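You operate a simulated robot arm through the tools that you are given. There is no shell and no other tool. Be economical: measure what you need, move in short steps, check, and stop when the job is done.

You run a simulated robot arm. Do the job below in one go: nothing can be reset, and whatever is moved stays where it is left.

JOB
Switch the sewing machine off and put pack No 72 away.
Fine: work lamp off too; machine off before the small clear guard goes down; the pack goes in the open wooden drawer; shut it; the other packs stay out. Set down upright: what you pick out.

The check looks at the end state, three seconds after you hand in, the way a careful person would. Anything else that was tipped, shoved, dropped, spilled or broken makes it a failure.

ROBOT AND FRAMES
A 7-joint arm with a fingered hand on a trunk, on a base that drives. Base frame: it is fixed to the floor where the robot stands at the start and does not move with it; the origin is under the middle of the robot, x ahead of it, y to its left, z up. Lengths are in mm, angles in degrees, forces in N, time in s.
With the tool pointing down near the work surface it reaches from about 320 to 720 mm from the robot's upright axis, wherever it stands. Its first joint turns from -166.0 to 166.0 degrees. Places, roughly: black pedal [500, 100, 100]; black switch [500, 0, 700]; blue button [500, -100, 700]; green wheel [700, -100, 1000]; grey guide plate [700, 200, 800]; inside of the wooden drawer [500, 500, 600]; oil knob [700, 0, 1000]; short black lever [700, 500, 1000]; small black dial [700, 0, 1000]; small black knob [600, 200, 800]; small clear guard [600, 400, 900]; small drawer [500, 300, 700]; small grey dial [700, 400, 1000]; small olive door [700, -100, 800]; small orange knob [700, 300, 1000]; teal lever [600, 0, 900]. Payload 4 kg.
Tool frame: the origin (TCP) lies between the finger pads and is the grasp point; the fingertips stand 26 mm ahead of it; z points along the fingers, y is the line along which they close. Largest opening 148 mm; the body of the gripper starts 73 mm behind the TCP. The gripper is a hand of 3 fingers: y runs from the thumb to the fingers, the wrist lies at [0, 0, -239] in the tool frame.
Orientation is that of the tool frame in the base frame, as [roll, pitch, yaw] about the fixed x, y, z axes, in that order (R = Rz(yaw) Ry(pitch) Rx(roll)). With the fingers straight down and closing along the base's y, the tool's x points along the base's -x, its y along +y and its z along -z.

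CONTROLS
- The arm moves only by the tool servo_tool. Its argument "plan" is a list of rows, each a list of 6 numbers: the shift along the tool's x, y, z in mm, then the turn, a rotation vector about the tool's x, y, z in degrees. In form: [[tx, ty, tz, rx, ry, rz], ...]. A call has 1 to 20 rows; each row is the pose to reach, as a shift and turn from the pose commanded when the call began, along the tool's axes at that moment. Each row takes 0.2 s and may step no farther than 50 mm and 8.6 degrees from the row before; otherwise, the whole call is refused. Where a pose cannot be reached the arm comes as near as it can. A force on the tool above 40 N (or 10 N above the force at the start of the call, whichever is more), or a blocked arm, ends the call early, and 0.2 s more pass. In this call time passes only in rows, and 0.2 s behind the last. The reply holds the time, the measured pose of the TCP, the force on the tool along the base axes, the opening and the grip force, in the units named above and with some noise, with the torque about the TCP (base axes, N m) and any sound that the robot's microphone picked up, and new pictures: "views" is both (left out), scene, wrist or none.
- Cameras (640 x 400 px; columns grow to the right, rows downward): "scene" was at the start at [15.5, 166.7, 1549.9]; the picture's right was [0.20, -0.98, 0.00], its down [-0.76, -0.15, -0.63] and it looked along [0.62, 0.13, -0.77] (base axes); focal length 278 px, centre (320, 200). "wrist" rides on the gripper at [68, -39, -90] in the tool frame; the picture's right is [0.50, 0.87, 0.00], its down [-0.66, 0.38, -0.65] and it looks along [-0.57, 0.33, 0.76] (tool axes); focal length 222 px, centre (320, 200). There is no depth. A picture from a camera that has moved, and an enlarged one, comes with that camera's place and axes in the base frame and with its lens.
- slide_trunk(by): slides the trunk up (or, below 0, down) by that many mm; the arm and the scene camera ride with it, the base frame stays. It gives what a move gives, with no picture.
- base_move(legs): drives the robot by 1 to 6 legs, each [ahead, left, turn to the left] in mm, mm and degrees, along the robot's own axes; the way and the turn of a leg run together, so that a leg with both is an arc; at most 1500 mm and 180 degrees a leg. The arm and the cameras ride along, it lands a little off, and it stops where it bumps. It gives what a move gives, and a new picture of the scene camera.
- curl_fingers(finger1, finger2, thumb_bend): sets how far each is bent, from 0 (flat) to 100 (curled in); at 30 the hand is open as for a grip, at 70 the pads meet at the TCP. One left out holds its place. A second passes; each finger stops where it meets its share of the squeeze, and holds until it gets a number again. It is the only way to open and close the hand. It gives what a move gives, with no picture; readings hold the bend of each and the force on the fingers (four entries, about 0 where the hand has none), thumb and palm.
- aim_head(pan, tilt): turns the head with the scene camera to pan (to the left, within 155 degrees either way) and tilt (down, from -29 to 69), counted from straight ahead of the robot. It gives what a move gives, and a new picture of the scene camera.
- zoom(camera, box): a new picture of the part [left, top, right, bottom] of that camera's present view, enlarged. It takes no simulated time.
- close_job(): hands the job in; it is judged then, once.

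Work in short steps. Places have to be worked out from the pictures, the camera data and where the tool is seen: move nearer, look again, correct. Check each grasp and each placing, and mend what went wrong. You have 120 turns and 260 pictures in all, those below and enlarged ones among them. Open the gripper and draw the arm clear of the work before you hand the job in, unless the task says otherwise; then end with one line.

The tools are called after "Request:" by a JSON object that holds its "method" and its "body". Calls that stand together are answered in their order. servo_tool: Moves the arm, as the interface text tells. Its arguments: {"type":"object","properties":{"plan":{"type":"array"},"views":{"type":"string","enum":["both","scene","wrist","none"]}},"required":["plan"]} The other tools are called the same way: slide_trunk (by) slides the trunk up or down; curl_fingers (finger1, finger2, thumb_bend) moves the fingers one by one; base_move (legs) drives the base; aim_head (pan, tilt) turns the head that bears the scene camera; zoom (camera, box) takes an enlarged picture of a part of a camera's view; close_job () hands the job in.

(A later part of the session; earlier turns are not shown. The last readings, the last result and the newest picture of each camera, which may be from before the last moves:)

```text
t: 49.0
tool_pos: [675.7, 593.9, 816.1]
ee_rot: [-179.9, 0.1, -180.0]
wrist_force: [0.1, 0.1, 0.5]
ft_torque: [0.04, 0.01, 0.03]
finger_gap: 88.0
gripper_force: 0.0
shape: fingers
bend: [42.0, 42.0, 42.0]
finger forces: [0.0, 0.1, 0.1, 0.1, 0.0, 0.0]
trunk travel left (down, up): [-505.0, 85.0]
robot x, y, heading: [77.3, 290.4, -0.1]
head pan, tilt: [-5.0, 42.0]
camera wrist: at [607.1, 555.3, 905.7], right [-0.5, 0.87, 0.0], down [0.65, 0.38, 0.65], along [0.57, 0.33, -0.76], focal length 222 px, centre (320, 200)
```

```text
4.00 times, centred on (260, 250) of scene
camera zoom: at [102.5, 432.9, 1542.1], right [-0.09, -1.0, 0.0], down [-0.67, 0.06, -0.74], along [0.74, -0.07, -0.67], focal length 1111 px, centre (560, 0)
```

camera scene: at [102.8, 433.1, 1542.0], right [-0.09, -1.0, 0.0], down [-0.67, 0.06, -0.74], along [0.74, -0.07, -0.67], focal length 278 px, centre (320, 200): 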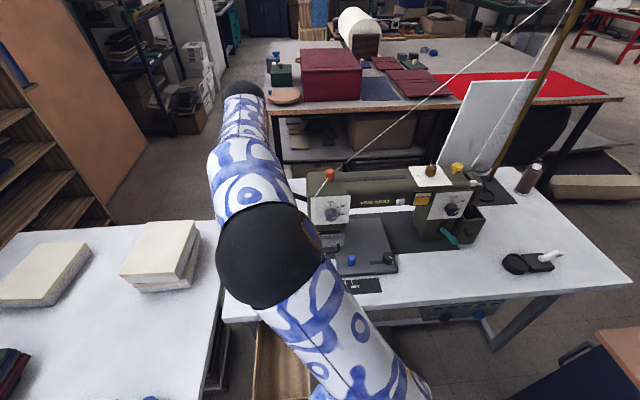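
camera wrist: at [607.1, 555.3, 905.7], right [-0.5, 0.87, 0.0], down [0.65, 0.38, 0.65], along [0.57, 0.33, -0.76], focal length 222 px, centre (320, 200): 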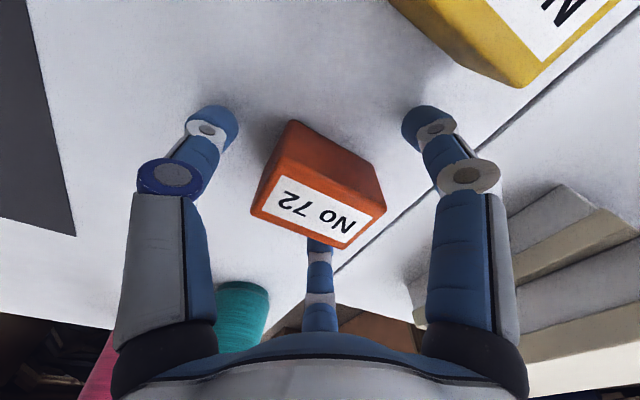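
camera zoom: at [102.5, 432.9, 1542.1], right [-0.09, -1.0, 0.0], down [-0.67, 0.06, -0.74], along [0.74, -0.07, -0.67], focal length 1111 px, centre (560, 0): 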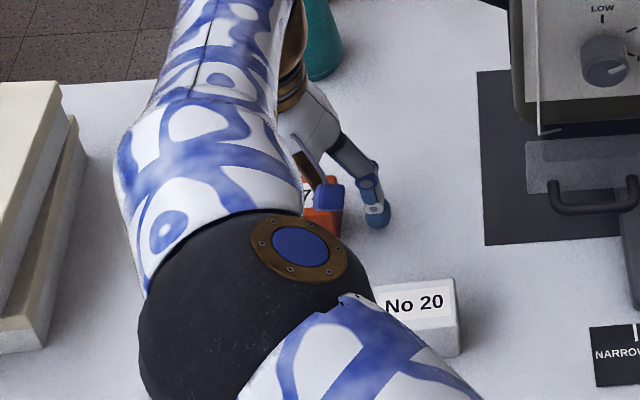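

Fingers surround pack 72 without contact. Close in stages.

Request:
{"method": "curl_fingers", "body": {"finger1": 52, "finger2": 52, "thumb_bend": 50}}

Request:
{"method": "curl_fingers", "body": {"finger1": 62, "finger2": 62, "thumb_bend": 62}}

Request:
{"method": "zoom", "body": {"camera": "wrist", "box": [160, 60, 480, 260]}}

```text
t: 50.0
tool_pos: [675.7, 594.1, 817.3]
ee_rot: [-179.9, 0.2, -179.8]
wrist_force: [0.3, 0.4, -0.4]
ft_torque: [0.0, 0.04, -0.03]
finger_gap: 59.5
gripper_force: 0.1
shape: fingers
bend: [52.0, 52.0, 50.0]
finger forces: [0.1, 0.0, 0.1, 0.0, 0.0, 0.1]
trunk travel left (down, up): [-505.0, 85.0]
robot x, y, heading: [77.4, 288.4, -0.3]
head pan, tilt: [-5.0, 42.0]
```

```text
t: 51.0
tool_pos: [675.8, 593.8, 817.3]
ee_rot: [-179.9, 0.1, -179.9]
wrist_force: [0.7, 0.3, 0.2]
ft_torque: [-0.04, 0.01, 0.03]
finger_gap: 37.6
gripper_force: 6.0
shape: fingers
bend: [57.0, 57.0, 59.0]
finger forces: [3.6, 4.0, 0.0, 0.0, 5.0, 0.0]
trunk travel left (down, up): [-505.0, 85.0]
robot x, y, heading: [78.7, 287.5, -0.3]
head pan, tilt: [-5.0, 42.0]
```

```text
2.00 times, centred on (320, 160) of wrist
camera zoom: at [607.0, 555.3, 906.1], right [-0.5, 0.87, 0.0], down [0.65, 0.38, 0.65], along [0.57, 0.33, -0.76], focal length 444 px, centre (320, 280)
```

zoom: 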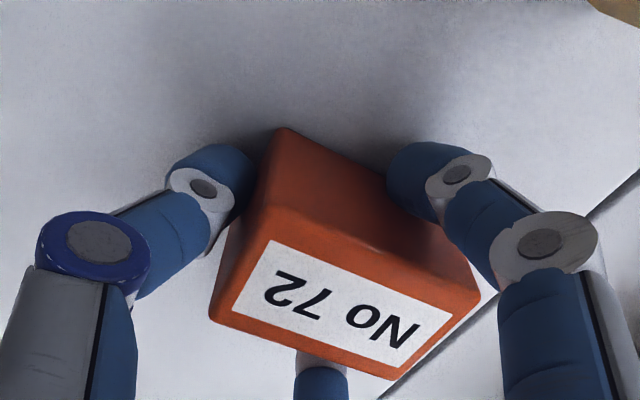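

All three contact evenly. Tighten and lift a little.

Request:
{"method": "curl_fingers", "body": {"finger1": 68, "finger2": 68, "thumb_bend": 70}}

Request:
{"method": "servo_tool", "body": {"plan": [[0, 0, -10, 0, 0, 0], [0, 0, -30, 0, 0, 0], [0, 0, -65, 0, 0, 0]], "views": "wrist"}}

```text
t: 52.0
tool_pos: [675.6, 593.2, 817.0]
ee_rot: [-179.9, 0.1, -180.0]
wrist_force: [-0.1, -0.9, 0.0]
ft_torque: [0.0, 0.01, 0.01]
finger_gap: 30.5
gripper_force: 12.6
shape: fingers
bend: [58.0, 57.0, 63.0]
finger forces: [7.5, 8.3, 0.1, 0.0, 10.2, 0.0]
trunk travel left (down, up): [-505.0, 85.0]
robot x, y, heading: [79.1, 288.9, -0.2]
head pan, tilt: [-5.0, 42.0]
```

```text
t: 52.8
tool_pos: [675.5, 593.7, 881.5]
ee_rot: [-179.8, 0.1, -179.8]
wrist_force: [-0.5, 0.8, -0.5]
ft_torque: [-0.03, 0.0, 0.02]
finger_gap: 30.6
gripper_force: 12.4
shape: fingers
bend: [58.0, 57.0, 64.0]
finger forces: [7.5, 8.2, 0.0, 0.0, 10.3, 0.1]
trunk travel left (down, up): [-505.0, 85.0]
robot x, y, heading: [77.8, 286.8, -0.0]
head pan, tilt: [-5.0, 42.0]
camera wrist: at [606.8, 555.4, 971.2], right [-0.5, 0.87, 0.0], down [0.65, 0.38, 0.65], along [0.57, 0.33, -0.76], focal length 222 px, centre (320, 200)
```

wrist: 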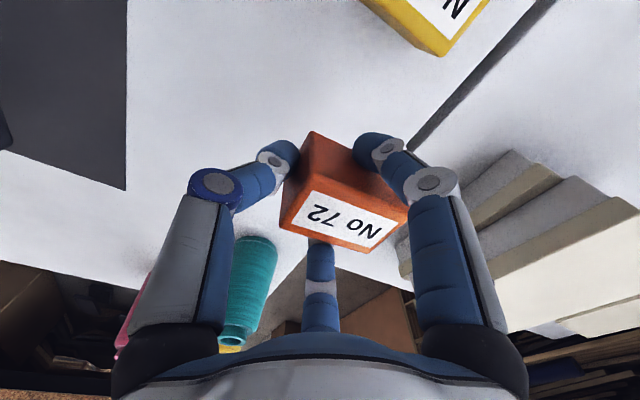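

Pack is held upright. I lift higher and back the base away to reach the drawer.

Request:
{"method": "servo_tool", "body": {"plan": [[0, 0, -40, 0, 0, 0], [0, 0, -80, 0, 0, 0], [0, 0, -120, 0, 0, 0], [0, 0, -150, 0, 0, 0]], "views": "none"}}

Request:
{"method": "base_move", "body": {"legs": [[-180, -60, 0]]}}

Request:
{"method": "servo_tool", "body": {"plan": [[35, -5, 0, 0, 0, 0], [70, -10, 0, 0, 0, 0], [105, -20, 0, 0, 0, 0], [130, -25, 0, 0, 0, 0]], "views": "both"}}

```text
t: 53.8
tool_pos: [673.0, 594.3, 1033.8]
ee_rot: [-179.9, 0.2, -180.0]
wrist_force: [0.2, -0.5, -0.7]
ft_torque: [-0.01, 0.04, 0.02]
finger_gap: 30.5
gripper_force: 13.2
shape: fingers
bend: [58.0, 57.0, 64.0]
finger forces: [7.4, 8.0, 0.0, 0.0, 9.9, 0.1]
trunk travel left (down, up): [-505.0, 85.0]
robot x, y, heading: [77.7, 288.2, -0.2]
head pan, tilt: [-5.0, 42.0]
```

```text
t: 55.3
tool_pos: [493.6, 533.5, 1032.9]
ee_rot: [-179.9, 0.1, -179.9]
wrist_force: [0.6, 0.5, -0.8]
ft_torque: [-0.03, 0.04, 0.02]
finger_gap: 30.1
gripper_force: 12.0
shape: fingers
bend: [58.0, 57.0, 64.0]
finger forces: [7.4, 8.0, 0.0, 0.0, 9.9, 0.0]
trunk travel left (down, up): [-505.0, 85.0]
robot x, y, heading: [-100.2, 228.3, -0.3]
head pan, tilt: [-5.0, 42.0]
camera scene: at [-78.6, 372.7, 1542.1], right [-0.09, -1.0, 0.0], down [-0.67, 0.06, -0.74], along [0.74, -0.07, -0.67], focal length 278 px, centre (320, 200)
```

scene: 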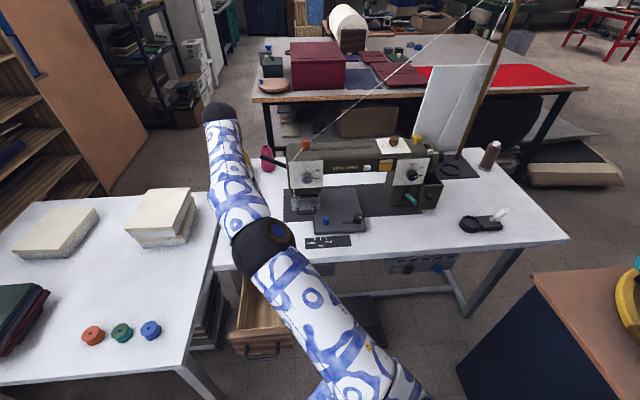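

```text
t: 56.3
tool_pos: [364.0, 508.2, 1033.3]
ee_rot: [-179.8, 0.1, 180.0]
wrist_force: [0.6, -0.2, -0.8]
ft_torque: [-0.02, -0.01, 0.02]
finger_gap: 29.5
gripper_force: 12.5
shape: fingers
bend: [58.0, 57.0, 64.0]
finger forces: [7.2, 7.9, 0.1, 0.0, 9.7, 0.0]
trunk travel left (down, up): [-505.0, 85.0]
robot x, y, heading: [-101.0, 227.6, -0.3]
head pan, tilt: [-5.0, 42.0]
camera scene: at [-78.6, 372.7, 1542.1], right [-0.09, -1.0, 0.0], down [-0.67, 0.06, -0.74], along [0.74, -0.07, -0.67], focal length 278 px, centre (320, 200)
camera wrist: at [294.9, 469.9, 1121.7], right [-0.5, 0.87, 0.0], down [0.65, 0.38, 0.65], along [0.57, 0.33, -0.76], focal length 222 px, centre (320, 200)
```

scene: 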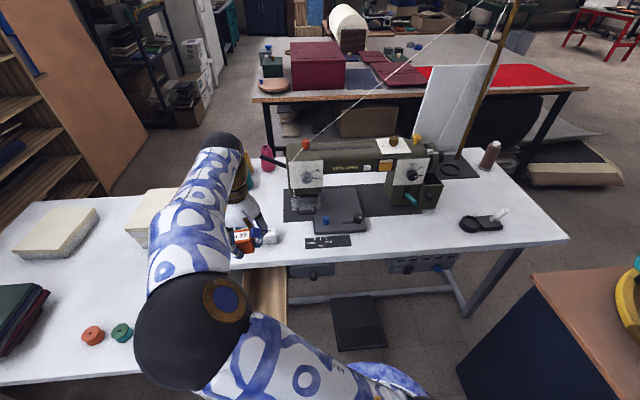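
wrist: 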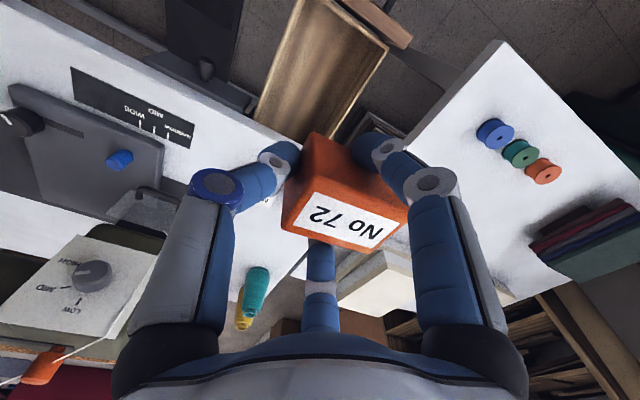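

Zoom the drawer to place it precisely.

Request:
{"method": "zoom", "body": {"camera": "wrist", "box": [230, 0, 430, 150]}}

```text
2.67 times, centred on (330, 75) of wrist
camera zoom: at [294.9, 469.9, 1121.7], right [-0.5, 0.87, 0.0], down [0.65, 0.38, 0.65], along [0.57, 0.33, -0.76], focal length 592 px, centre (293, 533)
```

zoom: 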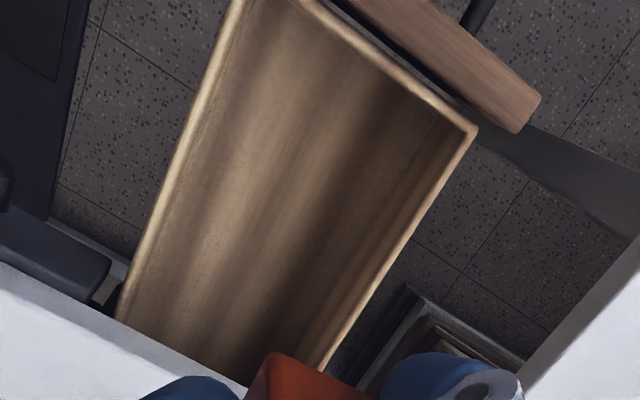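

Drawer opening spans about x 287–460, y 468–588. I centre over (360, 538) and lower via trunk 200 mm.

Request:
{"method": "servo_tool", "body": {"plan": [[4, 15, 0, 0, 0, 0], [4, 30, 0, 0, 0, 0]], "views": "none"}}

Request:
{"method": "slide_trunk", "body": {"by": -230}}

Request:
{"method": "aim_head", "body": {"pan": 20, "tilt": 50}}

Request:
{"method": "servo_tool", "body": {"plan": [[0, 0, 0, 0, 0, 0]], "views": "wrist"}}

```text
t: 56.9
tool_pos: [360.4, 537.8, 1032.1]
ee_rot: [-179.9, 0.2, -180.0]
wrist_force: [0.5, -0.3, -0.5]
ft_torque: [-0.01, -0.01, 0.01]
finger_gap: 29.5
gripper_force: 12.4
shape: fingers
bend: [58.0, 57.0, 64.0]
finger forces: [7.3, 8.0, 0.0, 0.0, 9.6, 0.1]
trunk travel left (down, up): [-505.0, 85.0]
robot x, y, heading: [-102.1, 226.1, -0.2]
head pan, tilt: [-5.0, 42.0]
```

```text
t: 59.3
tool_pos: [362.0, 538.4, 801.6]
ee_rot: [-179.9, 0.0, -180.0]
wrist_force: [-0.2, 0.0, -1.6]
ft_torque: [0.03, -0.01, 0.02]
finger_gap: 29.6
gripper_force: 12.0
shape: fingers
bend: [58.0, 57.0, 64.0]
finger forces: [7.2, 7.9, 0.1, 0.0, 9.6, 0.0]
trunk travel left (down, up): [-275.0, 315.0]
robot x, y, heading: [-99.2, 230.3, -0.4]
head pan, tilt: [-5.0, 42.0]
```

```text
t: 60.2
tool_pos: [360.3, 538.3, 802.5]
ee_rot: [-179.9, 0.0, -180.0]
wrist_force: [0.1, 0.6, 0.3]
ft_torque: [-0.03, 0.0, 0.0]
finger_gap: 29.9
gripper_force: 12.6
shape: fingers
bend: [58.0, 57.0, 64.0]
finger forces: [7.2, 7.9, 0.1, 0.1, 9.6, 0.0]
trunk travel left (down, up): [-275.0, 315.0]
robot x, y, heading: [-106.6, 230.9, -0.4]
head pan, tilt: [20.0, 50.0]
camera scene: at [-89.1, 406.4, 1300.8], right [0.34, -0.94, 0.0], down [-0.72, -0.26, -0.64], along [0.6, 0.22, -0.77], focal length 278 px, centre (320, 200)
```

scene: 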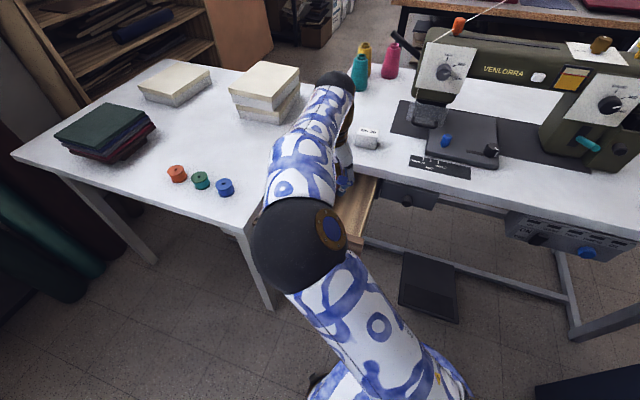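

```text
t: 60.6
tool_pos: [360.8, 539.7, 802.8]
ee_rot: [-179.9, 0.1, 179.9]
wrist_force: [-1.7, 0.5, -0.9]
ft_torque: [0.02, 0.02, -0.03]
finger_gap: 29.6
gripper_force: 11.9
shape: fingers
bend: [58.0, 57.0, 64.0]
finger forces: [7.2, 8.0, 0.0, 0.0, 9.6, 0.0]
trunk travel left (down, up): [-275.0, 315.0]
robot x, y, heading: [-99.8, 226.1, 0.1]
head pan, tilt: [20.0, 50.0]
camera wrist: at [291.9, 500.2, 891.4], right [-0.5, 0.87, 0.0], down [0.65, 0.38, 0.65], along [0.57, 0.33, -0.76], focal length 222 px, centre (320, 200)
```

wrist: 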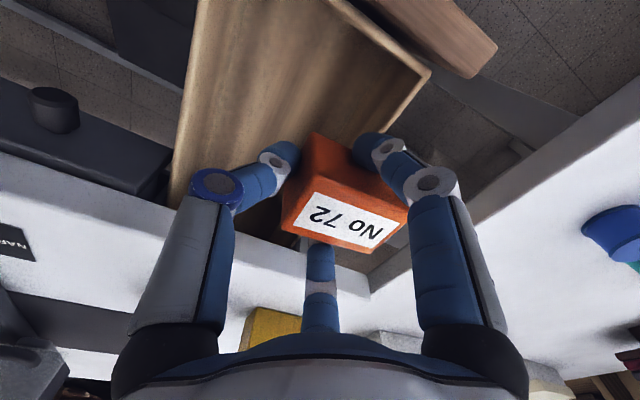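

Rim is at z≈711, inside y≈445–582, x from ≈287. I shift to y 522 and lower into the drawer, feeling for the floor.

Request:
{"method": "servo_tool", "body": {"plan": [[-4, -17, 20, 0, 0, 0], [-4, -17, 60, 0, 0, 0], [-4, -17, 100, 0, 0, 0], [-4, -17, 110, 0, 0, 0]], "views": "wrist"}}

```text
t: 61.6
tool_pos: [364.3, 522.5, 692.0]
ee_rot: [-179.9, 0.1, -179.9]
wrist_force: [0.2, 0.4, -0.2]
ft_torque: [0.01, 0.03, -0.01]
finger_gap: 29.3
gripper_force: 12.3
shape: fingers
bend: [58.0, 57.0, 64.0]
finger forces: [7.2, 7.9, 0.0, 0.0, 9.4, 0.0]
trunk travel left (down, up): [-275.0, 315.0]
robot x, y, heading: [-104.5, 231.2, -0.2]
head pan, tilt: [20.0, 50.0]
camera wrist: at [296.0, 483.2, 781.0], right [-0.5, 0.87, 0.0], down [0.65, 0.38, 0.65], along [0.57, 0.33, -0.76], focal length 222 px, centre (320, 200)
```

wrist: 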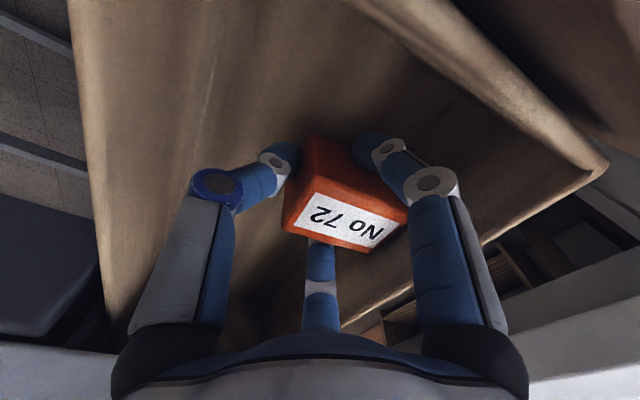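

Clear on all sides. Lower gently.

Request:
{"method": "servo_tool", "body": {"plan": [[0, 0, 5, 0, 0, 0], [0, 0, 10, 0, 0, 0], [0, 0, 15, 0, 0, 0], [0, 0, 19, 0, 0, 0]], "views": "wrist"}}

```text
t: 62.6
tool_pos: [365.3, 520.1, 674.2]
ee_rot: [-179.9, 0.0, 180.0]
wrist_force: [0.3, -1.0, 3.5]
ft_torque: [0.14, 0.0, -0.01]
finger_gap: 29.4
gripper_force: 13.3
shape: fingers
bend: [58.0, 57.0, 64.0]
finger forces: [7.7, 8.5, 0.0, 0.0, 10.3, 0.0]
trunk travel left (down, up): [-275.0, 315.0]
robot x, y, heading: [-104.4, 229.6, -0.1]
head pan, tilt: [20.0, 50.0]
camera wrist: at [296.1, 482.5, 762.6], right [-0.5, 0.87, 0.0], down [0.65, 0.38, 0.65], along [0.57, 0.33, -0.76], focal length 222 px, centre (320, 200)
```

wrist: 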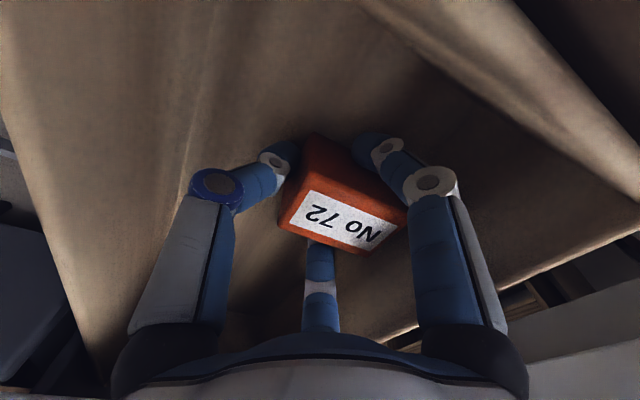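

Contact with the floor (3.5 N). Open in small steps to release.

Request:
{"method": "curl_fingers", "body": {"finger1": 56, "finger2": 55, "thumb_bend": 59}}

Request:
{"method": "curl_fingers", "body": {"finger1": 50, "finger2": 50, "thumb_bend": 50}}

Request:
{"method": "zoom", "body": {"camera": "wrist", "box": [160, 60, 480, 260]}}

```text
t: 63.6
tool_pos: [364.8, 521.4, 672.0]
ee_rot: [-179.9, 0.1, 180.0]
wrist_force: [-0.8, -0.1, -0.1]
ft_torque: [0.04, -0.04, -0.02]
finger_gap: 37.1
gripper_force: 0.0
shape: fingers
bend: [56.0, 55.0, 59.0]
finger forces: [0.1, 0.1, 0.0, 0.0, 0.1, 0.1]
trunk travel left (down, up): [-275.0, 315.0]
robot x, y, heading: [-101.9, 229.7, -0.2]
head pan, tilt: [20.0, 50.0]
```

```text
t: 64.6
tool_pos: [364.5, 521.4, 672.4]
ee_rot: [-179.8, 0.2, -180.0]
wrist_force: [-0.9, -0.1, 0.7]
ft_torque: [0.01, 0.0, -0.01]
finger_gap: 61.5
gripper_force: 0.0
shape: fingers
bend: [50.0, 50.0, 50.0]
finger forces: [0.0, 0.0, 0.1, 0.0, 0.0, 0.0]
trunk travel left (down, up): [-275.0, 315.0]
robot x, y, heading: [-102.4, 226.4, -0.1]
head pan, tilt: [20.0, 50.0]
```

```text
2.00 times, centred on (320, 160) of wrist
camera zoom: at [296.1, 482.8, 762.3], right [-0.5, 0.87, 0.0], down [0.65, 0.38, 0.65], along [0.57, 0.33, -0.76], focal length 444 px, centre (320, 280)
```

zoom: 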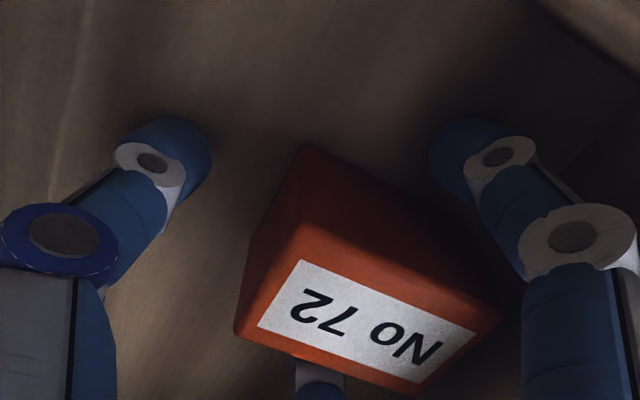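

The pack stands free and upright. I lift straight out slowly and look.

Request:
{"method": "servo_tool", "body": {"plan": [[0, 0, -15, 0, 0, 0], [0, 0, -40, 0, 0, 0], [0, 0, -80, 0, 0, 0], [0, 0, -125, 0, 0, 0], [0, 0, -170, 0, 0, 0]], "views": "wrist"}}

Request:
{"method": "zoom", "body": {"camera": "wrist", "box": [160, 0, 480, 220]}}

```text
t: 65.8
tool_pos: [364.1, 520.2, 843.9]
ee_rot: [-179.7, 0.2, -179.9]
wrist_force: [0.3, -0.1, 1.1]
ft_torque: [-0.04, 0.03, -0.02]
finger_gap: 61.6
gripper_force: 0.0
shape: fingers
bend: [50.0, 50.0, 50.0]
finger forces: [0.0, 0.0, 0.1, 0.1, 0.1, 0.0]
trunk travel left (down, up): [-275.0, 315.0]
robot x, y, heading: [-100.7, 228.5, -0.1]
head pan, tilt: [20.0, 50.0]
camera wrist: at [294.9, 482.2, 932.4], right [-0.5, 0.87, 0.0], down [0.65, 0.38, 0.65], along [0.57, 0.33, -0.76], focal length 222 px, centre (320, 200)
```

wrist: 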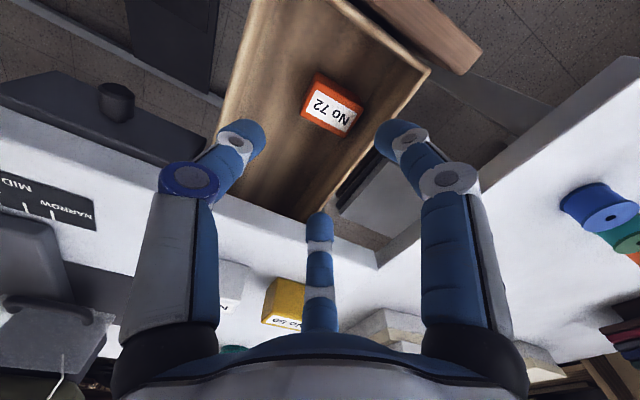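

```text
1.82 times, centred on (320, 110) of wrist
camera zoom: at [294.9, 482.2, 932.4], right [-0.5, 0.87, 0.0], down [0.65, 0.38, 0.65], along [0.57, 0.33, -0.76], focal length 404 px, centre (320, 364)
```

zoom: 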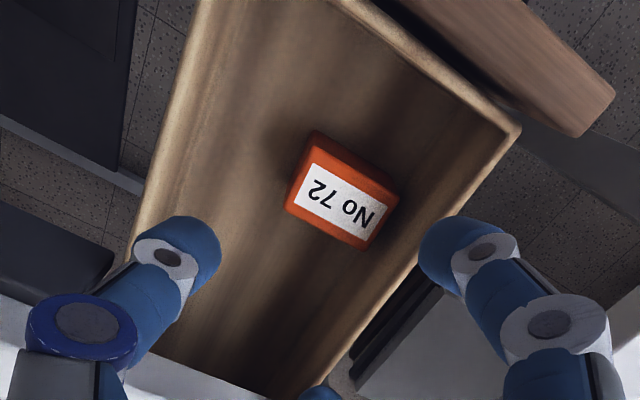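

Pack 72 stands upright in the drawer. To shut it I back the base away, close the fist and tilt the hand to face the drawer front.

Request:
{"method": "base_move", "body": {"legs": [[-340, 60, 0]]}}

Request:
{"method": "curl_fingers", "body": {"finger1": 70, "finger2": 70, "thumb_bend": 70}}

Request:
{"method": "servo_tool", "body": {"plan": [[0, -8, 0, 0, -8, 0], [0, -16, 0, 0, -16, 0], [0, -25, 0, 0, -24, 0], [0, -35, 0, 0, -32, 0], [0, -45, 0, 0, -40, 0], [0, -55, 0, 0, -48, 0], [0, -60, 0, 0, -56, 0], [0, -65, 0, 0, -64, 0], [0, -65, 0, 0, -70, 0]], "views": "both"}}

```text
t: 68.1
tool_pos: [27.7, 581.4, 843.0]
ee_rot: [-179.9, 0.1, 179.9]
wrist_force: [0.7, -0.4, 0.8]
ft_torque: [0.01, -0.02, 0.02]
finger_gap: 61.6
gripper_force: 0.0
shape: fingers
bend: [50.0, 50.0, 50.0]
finger forces: [0.0, 0.1, 0.0, 0.1, 0.0, 0.0]
trunk travel left (down, up): [-275.0, 315.0]
robot x, y, heading: [-440.0, 290.5, -0.4]
head pan, tilt: [20.0, 50.0]
camera scene: at [-427.1, 468.4, 1300.8], right [0.34, -0.94, 0.0], down [-0.72, -0.26, -0.64], along [0.61, 0.22, -0.77], focal length 278 px, centre (320, 200)
```

scene: 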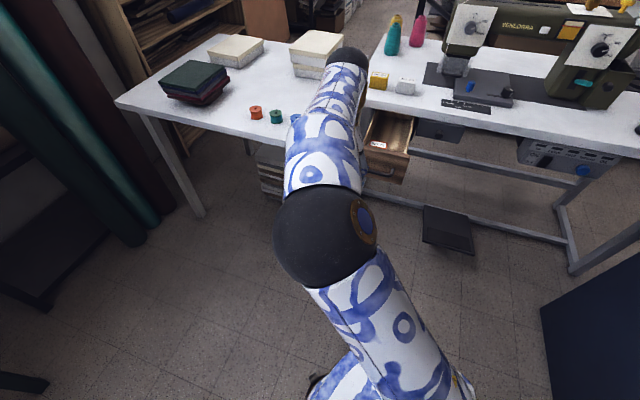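

```text
t: 69.1
tool_pos: [25.7, 581.1, 843.0]
ee_rot: [-179.9, 0.1, 179.9]
wrist_force: [0.5, -0.1, 0.1]
ft_torque: [0.05, -0.03, 0.02]
finger_gap: 0.0
gripper_force: 0.0
shape: fingers
bend: [69.0, 69.0, 70.0]
finger forces: [0.0, 0.1, 0.1, 0.0, 0.1, 0.0]
trunk travel left (down, up): [-275.0, 315.0]
robot x, y, heading: [-442.7, 289.2, -0.4]
head pan, tilt: [20.0, 50.0]
```

```text
t: 70.8
tool_pos: [55.3, 455.9, 839.9]
ee_rot: [174.2, 56.9, 166.4]
wrist_force: [0.2, 0.9, 0.4]
ft_torque: [0.0, 0.0, 0.02]
finger_gap: 0.0
gripper_force: 0.0
shape: fingers
bend: [69.0, 69.0, 70.0]
finger forces: [0.0, 0.0, 0.0, 0.0, 0.1, 0.0]
trunk travel left (down, up): [-275.0, 315.0]
robot x, y, heading: [-440.2, 289.7, -0.3]
head pan, tilt: [20.0, 50.0]
stopped in row 8: the arm was blocked; the commanded pose is now the measured one
camera scene: at [-427.2, 468.5, 1300.8], right [0.34, -0.94, 0.0], down [-0.72, -0.26, -0.64], along [0.61, 0.22, -0.77], focal length 278 px, centre (320, 200)
camera wrist: at [-62.4, 434.9, 829.2], right [-0.13, 0.92, -0.37], down [-0.14, 0.35, 0.92], along [0.98, 0.17, 0.08], focal length 222 px, centre (320, 200)
```

scene: 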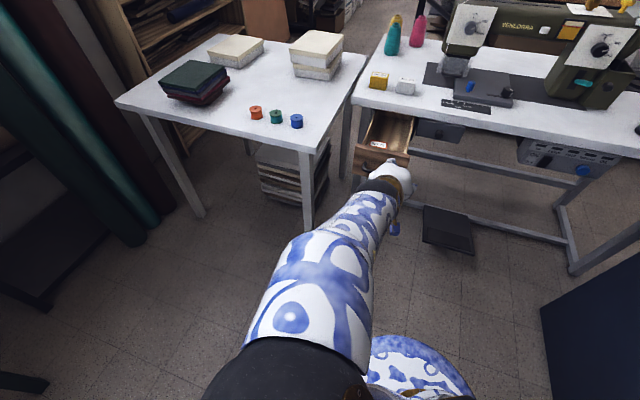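
wrist: 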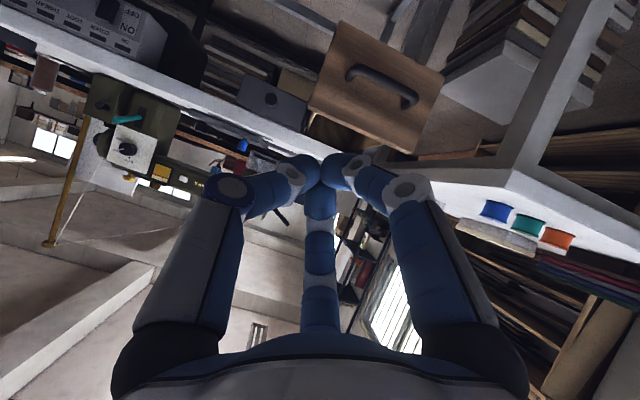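

Panel spans y≈424–600, z≈623–735 at x≈258, handle near (225, 510, 680). I lower the trunk 135 and set the hand level in front of it.

Request:
{"method": "slide_trunk", "body": {"by": -135}}

Request:
{"method": "servo_tool", "body": {"plan": [[-10, 14, 15, 0, 0, 0], [-20, 32, 35, -1, -4, -1.5], [-30, 50, 55, -2, -8, -3], [-43, 70, 74, -3.4, -12, -4.5], [-43, 70, 74, -4.5, -16, -6], [-43, 70, 74, -5.6, -20.6, -7.4]], "views": "both"}}

```text
t: 72.4
tool_pos: [55.1, 455.7, 704.1]
ee_rot: [174.2, 56.9, 166.3]
wrist_force: [-0.5, 0.0, -0.5]
ft_torque: [0.0, -0.01, -0.02]
finger_gap: 0.0
gripper_force: 0.2
shape: fingers
bend: [69.0, 69.0, 70.0]
finger forces: [0.1, 0.1, 0.1, 0.0, 0.0, 0.0]
trunk travel left (down, up): [-140.0, 450.0]
robot x, y, heading: [-440.6, 288.0, -0.3]
head pan, tilt: [20.0, 50.0]
```

```text
t: 73.8
tool_pos: [149.7, 513.2, 705.3]
ee_rot: [-173.0, 77.8, -173.9]
wrist_force: [0.6, 0.3, -0.5]
ft_torque: [-0.01, 0.0, 0.03]
finger_gap: 0.0
gripper_force: 0.0
shape: fingers
bend: [69.0, 69.0, 70.0]
finger forces: [0.0, 0.0, 0.0, 0.1, 0.0, 0.0]
trunk travel left (down, up): [-140.0, 450.0]
robot x, y, heading: [-437.3, 289.7, -0.4]
head pan, tilt: [20.0, 50.0]
camera scene: at [-427.2, 468.3, 1165.9], right [0.34, -0.94, 0.0], down [-0.72, -0.26, -0.64], along [0.61, 0.22, -0.77], focal length 278 px, centre (320, 200)
camera wrist: at [46.3, 474.4, 658.0], right [-0.09, 0.85, -0.51], down [-0.5, 0.4, 0.77], along [0.86, 0.33, 0.39], focal length 222 px, centre (320, 200)
```

scene: 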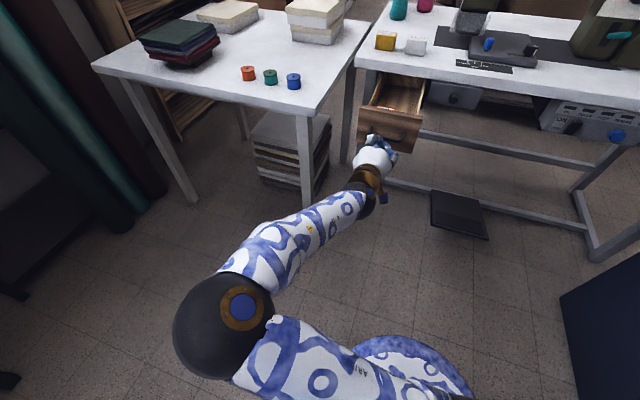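
wrist: 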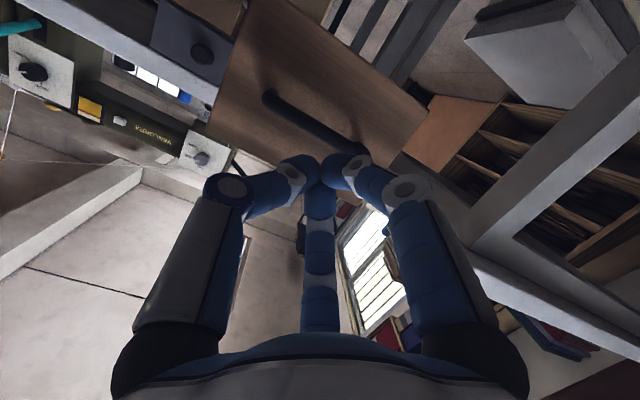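

Lined up with the panel centre. Raise 15 mm (above the handle) and advance until contact.

Request:
{"method": "servo_tool", "body": {"plan": [[-15, 0, 15, 0, 0, 0], [-20, 0, 45, 0, 0, 0], [-25, 1, 60, 0, 0, 0], [-27, 1, 70, 0, 0, 0], [-29, 1, 80, 0, 0, 0]], "views": "wrist"}}

Request:
{"method": "zoom", "body": {"camera": "scene", "box": [340, 60, 460, 180]}}

```text
t: 75.0
tool_pos: [234.3, 512.1, 715.4]
ee_rot: [-172.7, 77.7, -173.6]
wrist_force: [0.2, -0.7, -0.3]
ft_torque: [-0.02, 0.0, 0.01]
finger_gap: 0.2
gripper_force: 0.1
shape: fingers
bend: [70.0, 69.0, 70.0]
finger forces: [0.3, 0.0, 0.0, 0.1, 0.0, 0.0]
trunk travel left (down, up): [-140.0, 450.0]
robot x, y, heading: [-439.0, 293.8, -0.2]
head pan, tilt: [20.0, 50.0]
camera wrist: at [130.6, 474.2, 669.0], right [-0.09, 0.85, -0.51], down [-0.5, 0.41, 0.77], along [0.86, 0.33, 0.38], focal length 222 px, centre (320, 200)
```

wrist: 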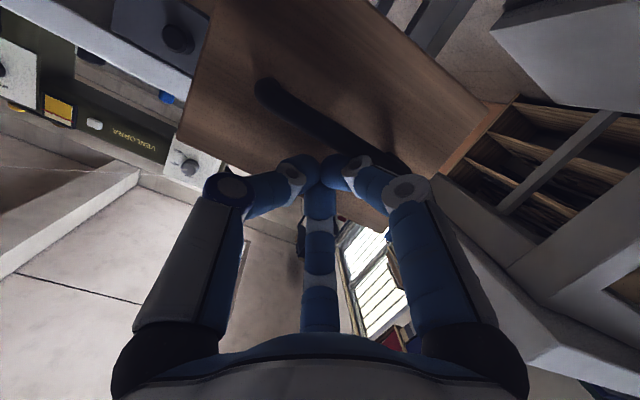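

```text
3.33 times, centred on (400, 120) of scene
camera zoom: at [-427.3, 468.4, 1165.8], right [0.34, -0.94, 0.0], down [-0.72, -0.26, -0.64], along [0.61, 0.22, -0.77], focal length 926 px, centre (53, 467)
```

zoom: 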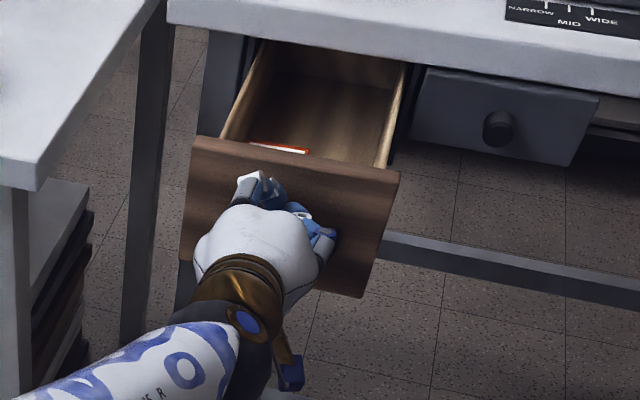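

Fingers touch the panel above the handle. The arm can't reach the full travel from here, so I push by driving the base gently, first 60 mm.

Request:
{"method": "base_move", "body": {"legs": [[60, 0, 0]]}}

Request:
{"method": "zoom", "body": {"camera": "scene", "box": [340, 60, 460, 180]}}

```text
t: 76.0
tool_pos: [295.3, 512.7, 716.5]
ee_rot: [-172.8, 77.7, -173.7]
wrist_force: [0.2, 0.1, -0.3]
ft_torque: [0.01, -0.03, -0.01]
finger_gap: 0.0
gripper_force: 0.0
shape: fingers
bend: [70.0, 69.0, 70.0]
finger forces: [0.0, 0.1, 0.0, 0.1, 0.1, 0.0]
trunk travel left (down, up): [-140.0, 450.0]
robot x, y, heading: [-379.5, 290.4, -0.1]
head pan, tilt: [20.0, 50.0]
camera scene: at [-366.8, 468.1, 1165.8], right [0.34, -0.94, 0.0], down [-0.72, -0.26, -0.64], along [0.61, 0.22, -0.77], focal length 278 px, centre (320, 200)
```

scene: 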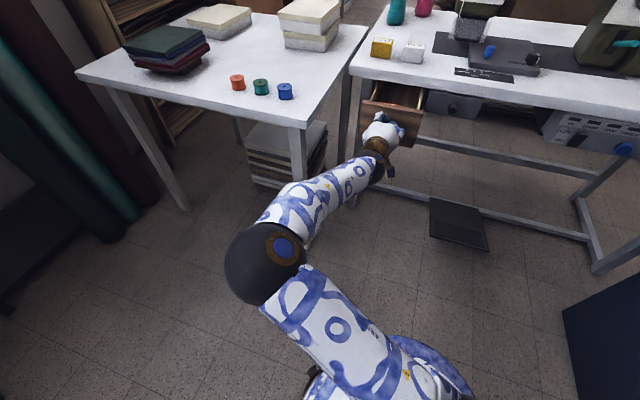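

```text
3.33 times, centred on (400, 120) of scene
camera zoom: at [-366.8, 468.1, 1165.8], right [0.34, -0.94, 0.0], down [-0.72, -0.26, -0.64], along [0.61, 0.22, -0.77], focal length 926 px, centre (53, 467)
```

zoom: 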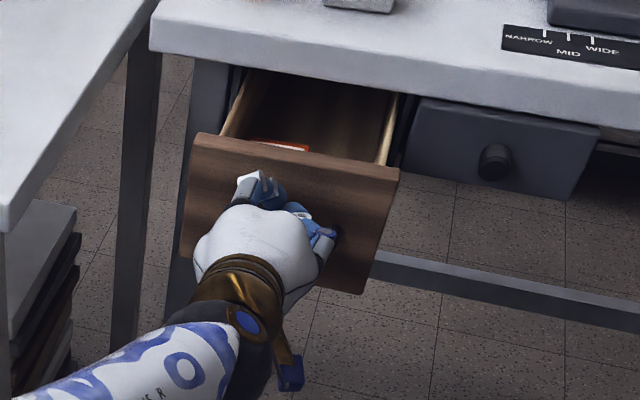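

The drawer slides smoothly with the pack inside. Another 80 mm.

Request:
{"method": "base_move", "body": {"legs": [[80, 0, 0]]}}

Request:
{"method": "zoom", "body": {"camera": "scene", "box": [340, 60, 460, 180]}}

```text
t: 77.1
tool_pos: [374.3, 512.2, 716.1]
ee_rot: [-172.9, 77.7, -173.7]
wrist_force: [-0.5, 0.4, -0.6]
ft_torque: [0.02, 0.02, 0.04]
finger_gap: 0.1
gripper_force: 0.1
shape: fingers
bend: [70.0, 69.0, 70.0]
finger forces: [0.1, 0.0, 0.0, 0.0, 0.0, 0.0]
trunk travel left (down, up): [-140.0, 450.0]
robot x, y, heading: [-299.4, 287.8, -0.5]
head pan, tilt: [20.0, 50.0]
camera scene: at [-286.5, 467.6, 1165.8], right [0.34, -0.94, 0.0], down [-0.72, -0.26, -0.64], along [0.61, 0.22, -0.77], focal length 278 px, centre (320, 200)
```

scene: 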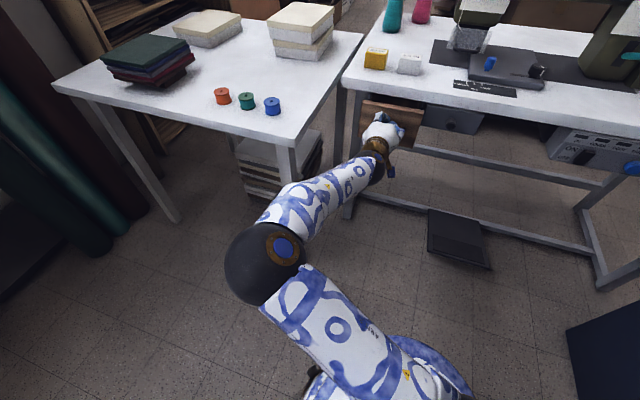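

```text
3.33 times, centred on (400, 120) of scene
camera zoom: at [-286.5, 467.6, 1165.8], right [0.34, -0.94, 0.0], down [-0.72, -0.26, -0.64], along [0.61, 0.22, -0.77], focal length 926 px, centre (53, 467)
```

zoom: 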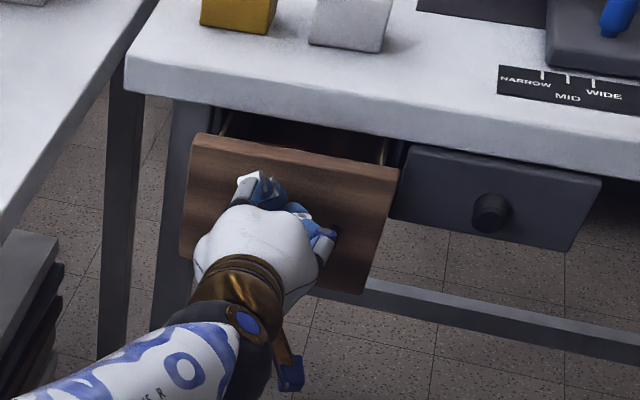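

Front is at x≈402. Base 45 mm more, then finish with the arm under force sensing.

Request:
{"method": "base_move", "body": {"legs": [[45, 0, 0]]}}

Request:
{"method": "servo_tool", "body": {"plan": [[-1, 0, 6, 0, 0, 0], [-2, 0, 12, 0, 0, 0], [-3, 0, 18, 0, 0, 0]], "views": "wrist"}}

Request:
{"method": "zoom", "body": {"camera": "scene", "box": [340, 60, 460, 180]}}

```text
t: 78.0
tool_pos: [420.7, 510.8, 714.4]
ee_rot: [-172.6, 77.7, -173.6]
wrist_force: [0.0, -1.3, -0.3]
ft_torque: [-0.01, 0.0, 0.02]
finger_gap: 0.2
gripper_force: 0.0
shape: fingers
bend: [70.0, 69.0, 70.0]
finger forces: [0.0, 0.1, 0.0, 0.1, 0.0, 0.0]
trunk travel left (down, up): [-140.0, 450.0]
robot x, y, heading: [-254.3, 288.2, -0.3]
head pan, tilt: [20.0, 50.0]
camera scene: at [-240.9, 467.3, 1165.8], right [0.34, -0.94, 0.0], down [-0.72, -0.26, -0.64], along [0.61, 0.22, -0.77], focal length 278 px, centre (320, 200)
```

scene: 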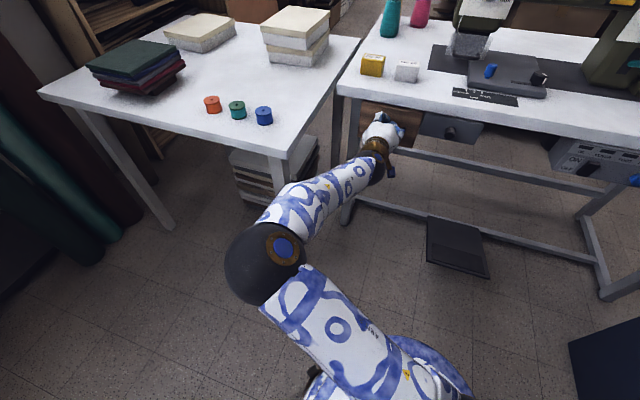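

```text
t: 78.8
tool_pos: [437.6, 511.7, 716.5]
ee_rot: [-173.0, 77.8, -173.9]
wrist_force: [-5.5, 0.3, 9.4]
ft_torque: [0.08, 0.16, 0.04]
finger_gap: 0.1
gripper_force: 5.7
shape: fingers
bend: [70.0, 68.0, 70.0]
finger forces: [11.5, 0.1, 0.0, 0.0, 0.1, 0.0]
trunk travel left (down, up): [-140.0, 450.0]
robot x, y, heading: [-254.4, 289.7, -0.3]
head pan, tilt: [20.0, 50.0]
camera wrist: at [334.3, 472.4, 669.2], right [-0.09, 0.85, -0.51], down [-0.5, 0.4, 0.77], along [0.86, 0.33, 0.39], focal length 222 px, centre (320, 200)
```

wrist: 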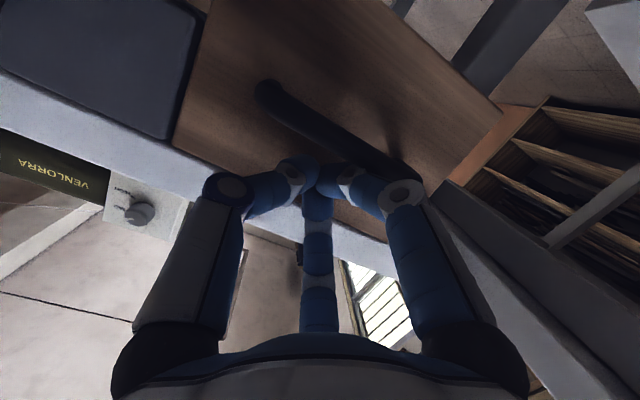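

```text
3.33 times, centred on (400, 120) of scene
camera zoom: at [-242.2, 467.0, 1166.0], right [0.34, -0.94, 0.0], down [-0.72, -0.26, -0.64], along [0.61, 0.22, -0.77], focal length 926 px, centre (53, 467)
```

zoom: 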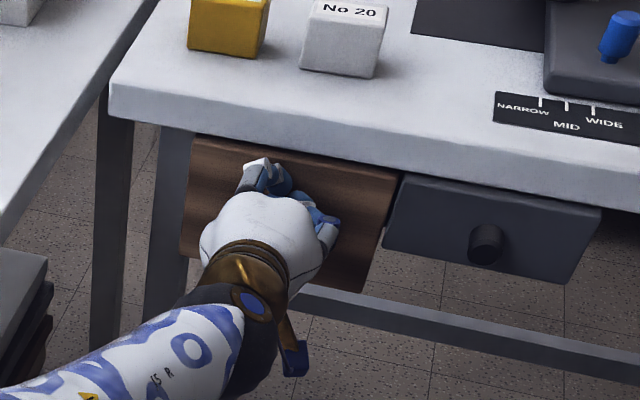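

Upward force suggests a finger rests on the handle bar. Raise 8 mm and push on to feel the stop.

Request:
{"method": "servo_tool", "body": {"plan": [[-6, 0, -4, 0, 0, 0], [-9, 0, 4, 0, 0, 0], [-10, 0, 10, 0, 0, 0], [-11, 0, 16, 0, 0, 0], [-12, 0, 22, 0, 0, 0]], "views": "wrist"}}

Request:
{"method": "zoom", "body": {"camera": "scene", "box": [340, 60, 460, 180]}}

```text
t: 79.6
tool_pos: [446.0, 510.4, 723.5]
ee_rot: [-172.9, 77.7, -173.9]
wrist_force: [-24.5, -3.7, 6.8]
ft_torque: [0.05, -0.08, -0.22]
finger_gap: 0.0
gripper_force: 18.6
shape: fingers
bend: [70.0, 72.0, 69.0]
finger forces: [3.8, 13.8, 0.0, 0.0, 19.5, 0.0]
trunk travel left (down, up): [-140.0, 450.0]
robot x, y, heading: [-255.3, 290.0, -0.1]
head pan, tilt: [20.0, 50.0]
stopped in row 4: the force on the tool passed its limit (the readings are from after the stop); the commanded pose is now the measured one
camera wrist: at [341.8, 472.3, 675.9], right [-0.09, 0.85, -0.51], down [-0.49, 0.41, 0.77], along [0.87, 0.32, 0.38], focal length 222 px, centre (320, 200)
```

wrist: 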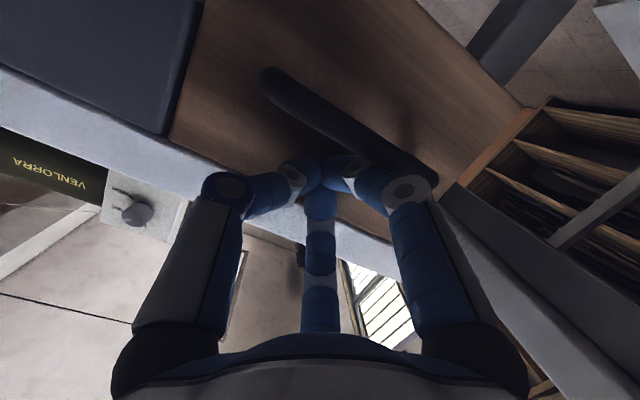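

```text
3.33 times, centred on (400, 120) of scene
camera zoom: at [-244.8, 466.8, 1166.0], right [0.34, -0.94, 0.0], down [-0.72, -0.26, -0.64], along [0.61, 0.22, -0.76], focal length 926 px, centre (53, 467)
```

zoom: 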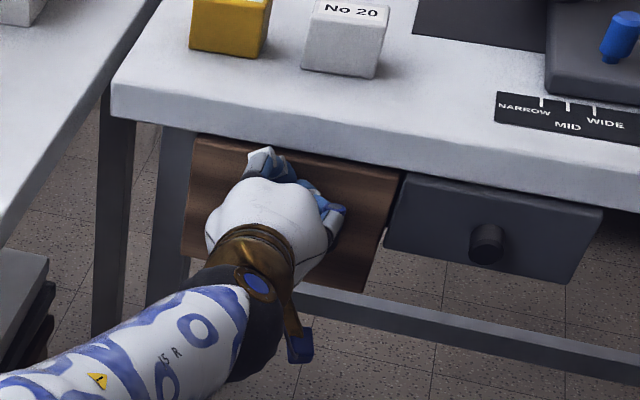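

Hit 40 N — probably the stop. Back off carefully (up from the handle, straight back) and inspect.

Request:
{"method": "servo_tool", "body": {"plan": [[-1, 0, -15, 0, 0, 0], [2, 0, -50, 0, 0, 0], [6, 0, -90, 0, 0, 0], [12, 0, -135, 0, 0, 0], [18, 0, -180, 0, 0, 0]], "views": "both"}}

Request:
{"method": "zoom", "body": {"camera": "wrist", "box": [150, 20, 470, 220]}}

Request:
{"method": "zoom", "body": {"camera": "scene", "box": [340, 60, 460, 180]}}

```text
t: 80.8
tool_pos: [273.1, 503.2, 742.1]
ee_rot: [-173.3, 77.4, -175.6]
wrist_force: [0.0, -0.4, -0.6]
ft_torque: [-0.01, -0.03, -0.04]
finger_gap: 0.0
gripper_force: 0.0
shape: fingers
bend: [70.0, 70.0, 70.0]
finger forces: [0.1, 0.1, 0.0, 0.1, 0.0, 0.0]
trunk travel left (down, up): [-140.0, 450.0]
robot x, y, heading: [-253.8, 286.9, -0.2]
head pan, tilt: [20.0, 50.0]
camera scene: at [-241.1, 467.2, 1165.8], right [0.34, -0.94, 0.0], down [-0.72, -0.26, -0.64], along [0.6, 0.22, -0.77], focal length 278 px, centre (320, 200)
camera wrist: at [168.3, 468.1, 695.3], right [-0.08, 0.86, -0.51], down [-0.48, 0.42, 0.77], along [0.87, 0.3, 0.38], focal length 222 px, centre (320, 200)
```

scene: 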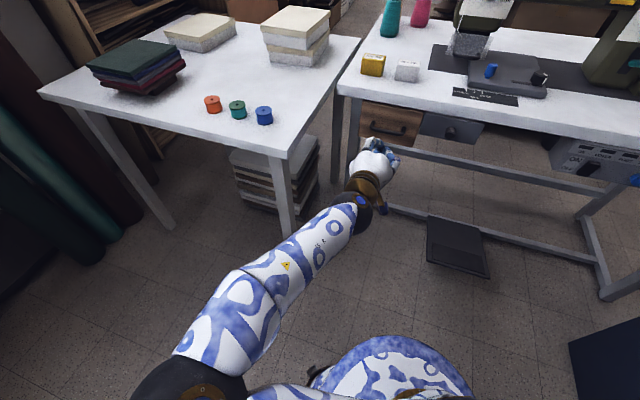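
wrist: 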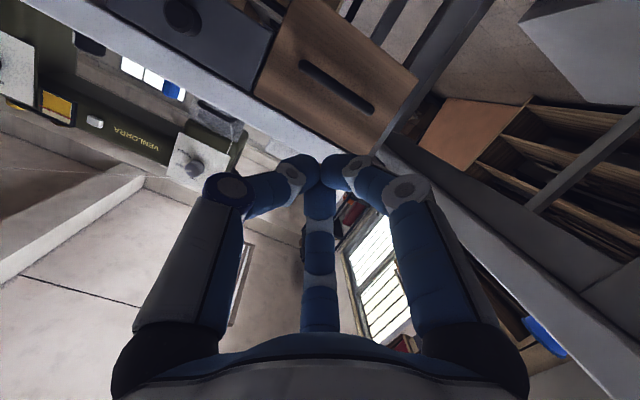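

```text
2.00 times, centred on (310, 120) of wrist
camera zoom: at [168.3, 468.1, 695.3], right [-0.08, 0.86, -0.51], down [-0.48, 0.42, 0.77], along [0.87, 0.3, 0.38], focal length 444 px, centre (340, 360)
```

zoom: 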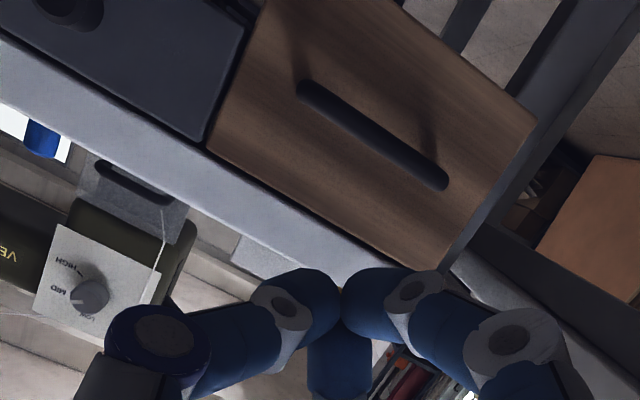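

```text
3.33 times, centred on (400, 120) of scene
camera zoom: at [-241.1, 467.2, 1165.8], right [0.34, -0.94, 0.0], down [-0.72, -0.26, -0.64], along [0.6, 0.22, -0.77], focal length 926 px, centre (53, 467)
```

zoom: 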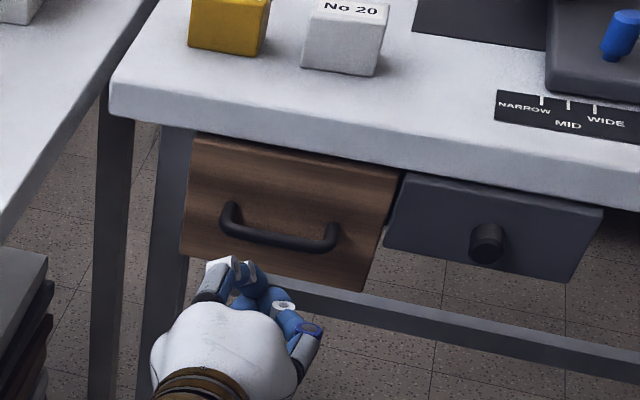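

Zoom in on the panel edges to be sure it's fully shut.

Request:
{"method": "zoom", "body": {"camera": "scene", "box": [355, 95, 425, 135]}}

Request:
{"method": "zoom", "body": {"camera": "wrist", "box": [220, 0, 320, 120]}}

Request:
{"method": "zoom", "body": {"camera": "wrist", "box": [330, 60, 430, 160]}}

```text
9.14 times, centred on (390, 115) of scene
camera zoom: at [-241.1, 467.2, 1165.8], right [0.34, -0.94, 0.0], down [-0.72, -0.26, -0.64], along [0.6, 0.22, -0.77], focal length 2539 px, centre (-320, 977)
```

zoom: 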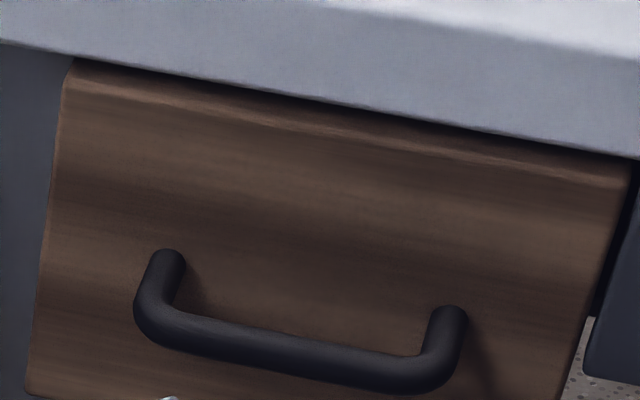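

```text
3.33 times, centred on (270, 60) of wrist
camera zoom: at [168.3, 468.1, 695.3], right [-0.08, 0.86, -0.51], down [-0.48, 0.42, 0.77], along [0.87, 0.3, 0.38], focal length 740 px, centre (487, 667)
```

zoom: 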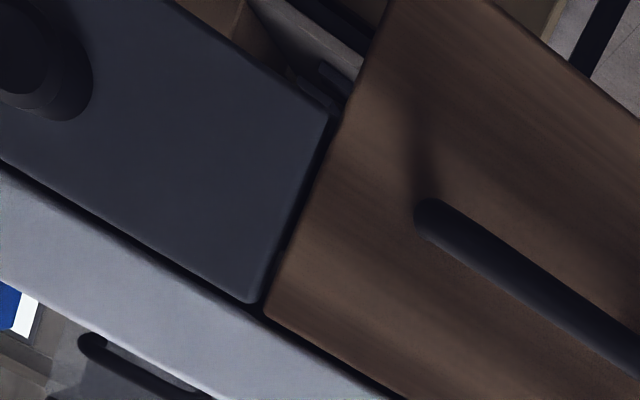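

```text
4.00 times, centred on (380, 110) of wrist
camera zoom: at [168.3, 468.1, 695.3], right [-0.08, 0.86, -0.51], down [-0.48, 0.42, 0.77], along [0.87, 0.3, 0.38], focal length 888 px, centre (80, 560)
```

zoom: 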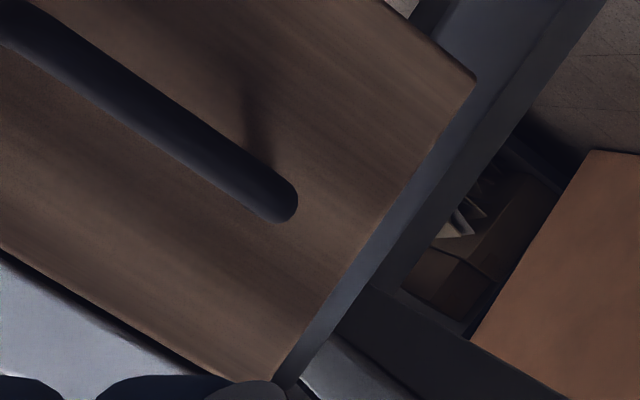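

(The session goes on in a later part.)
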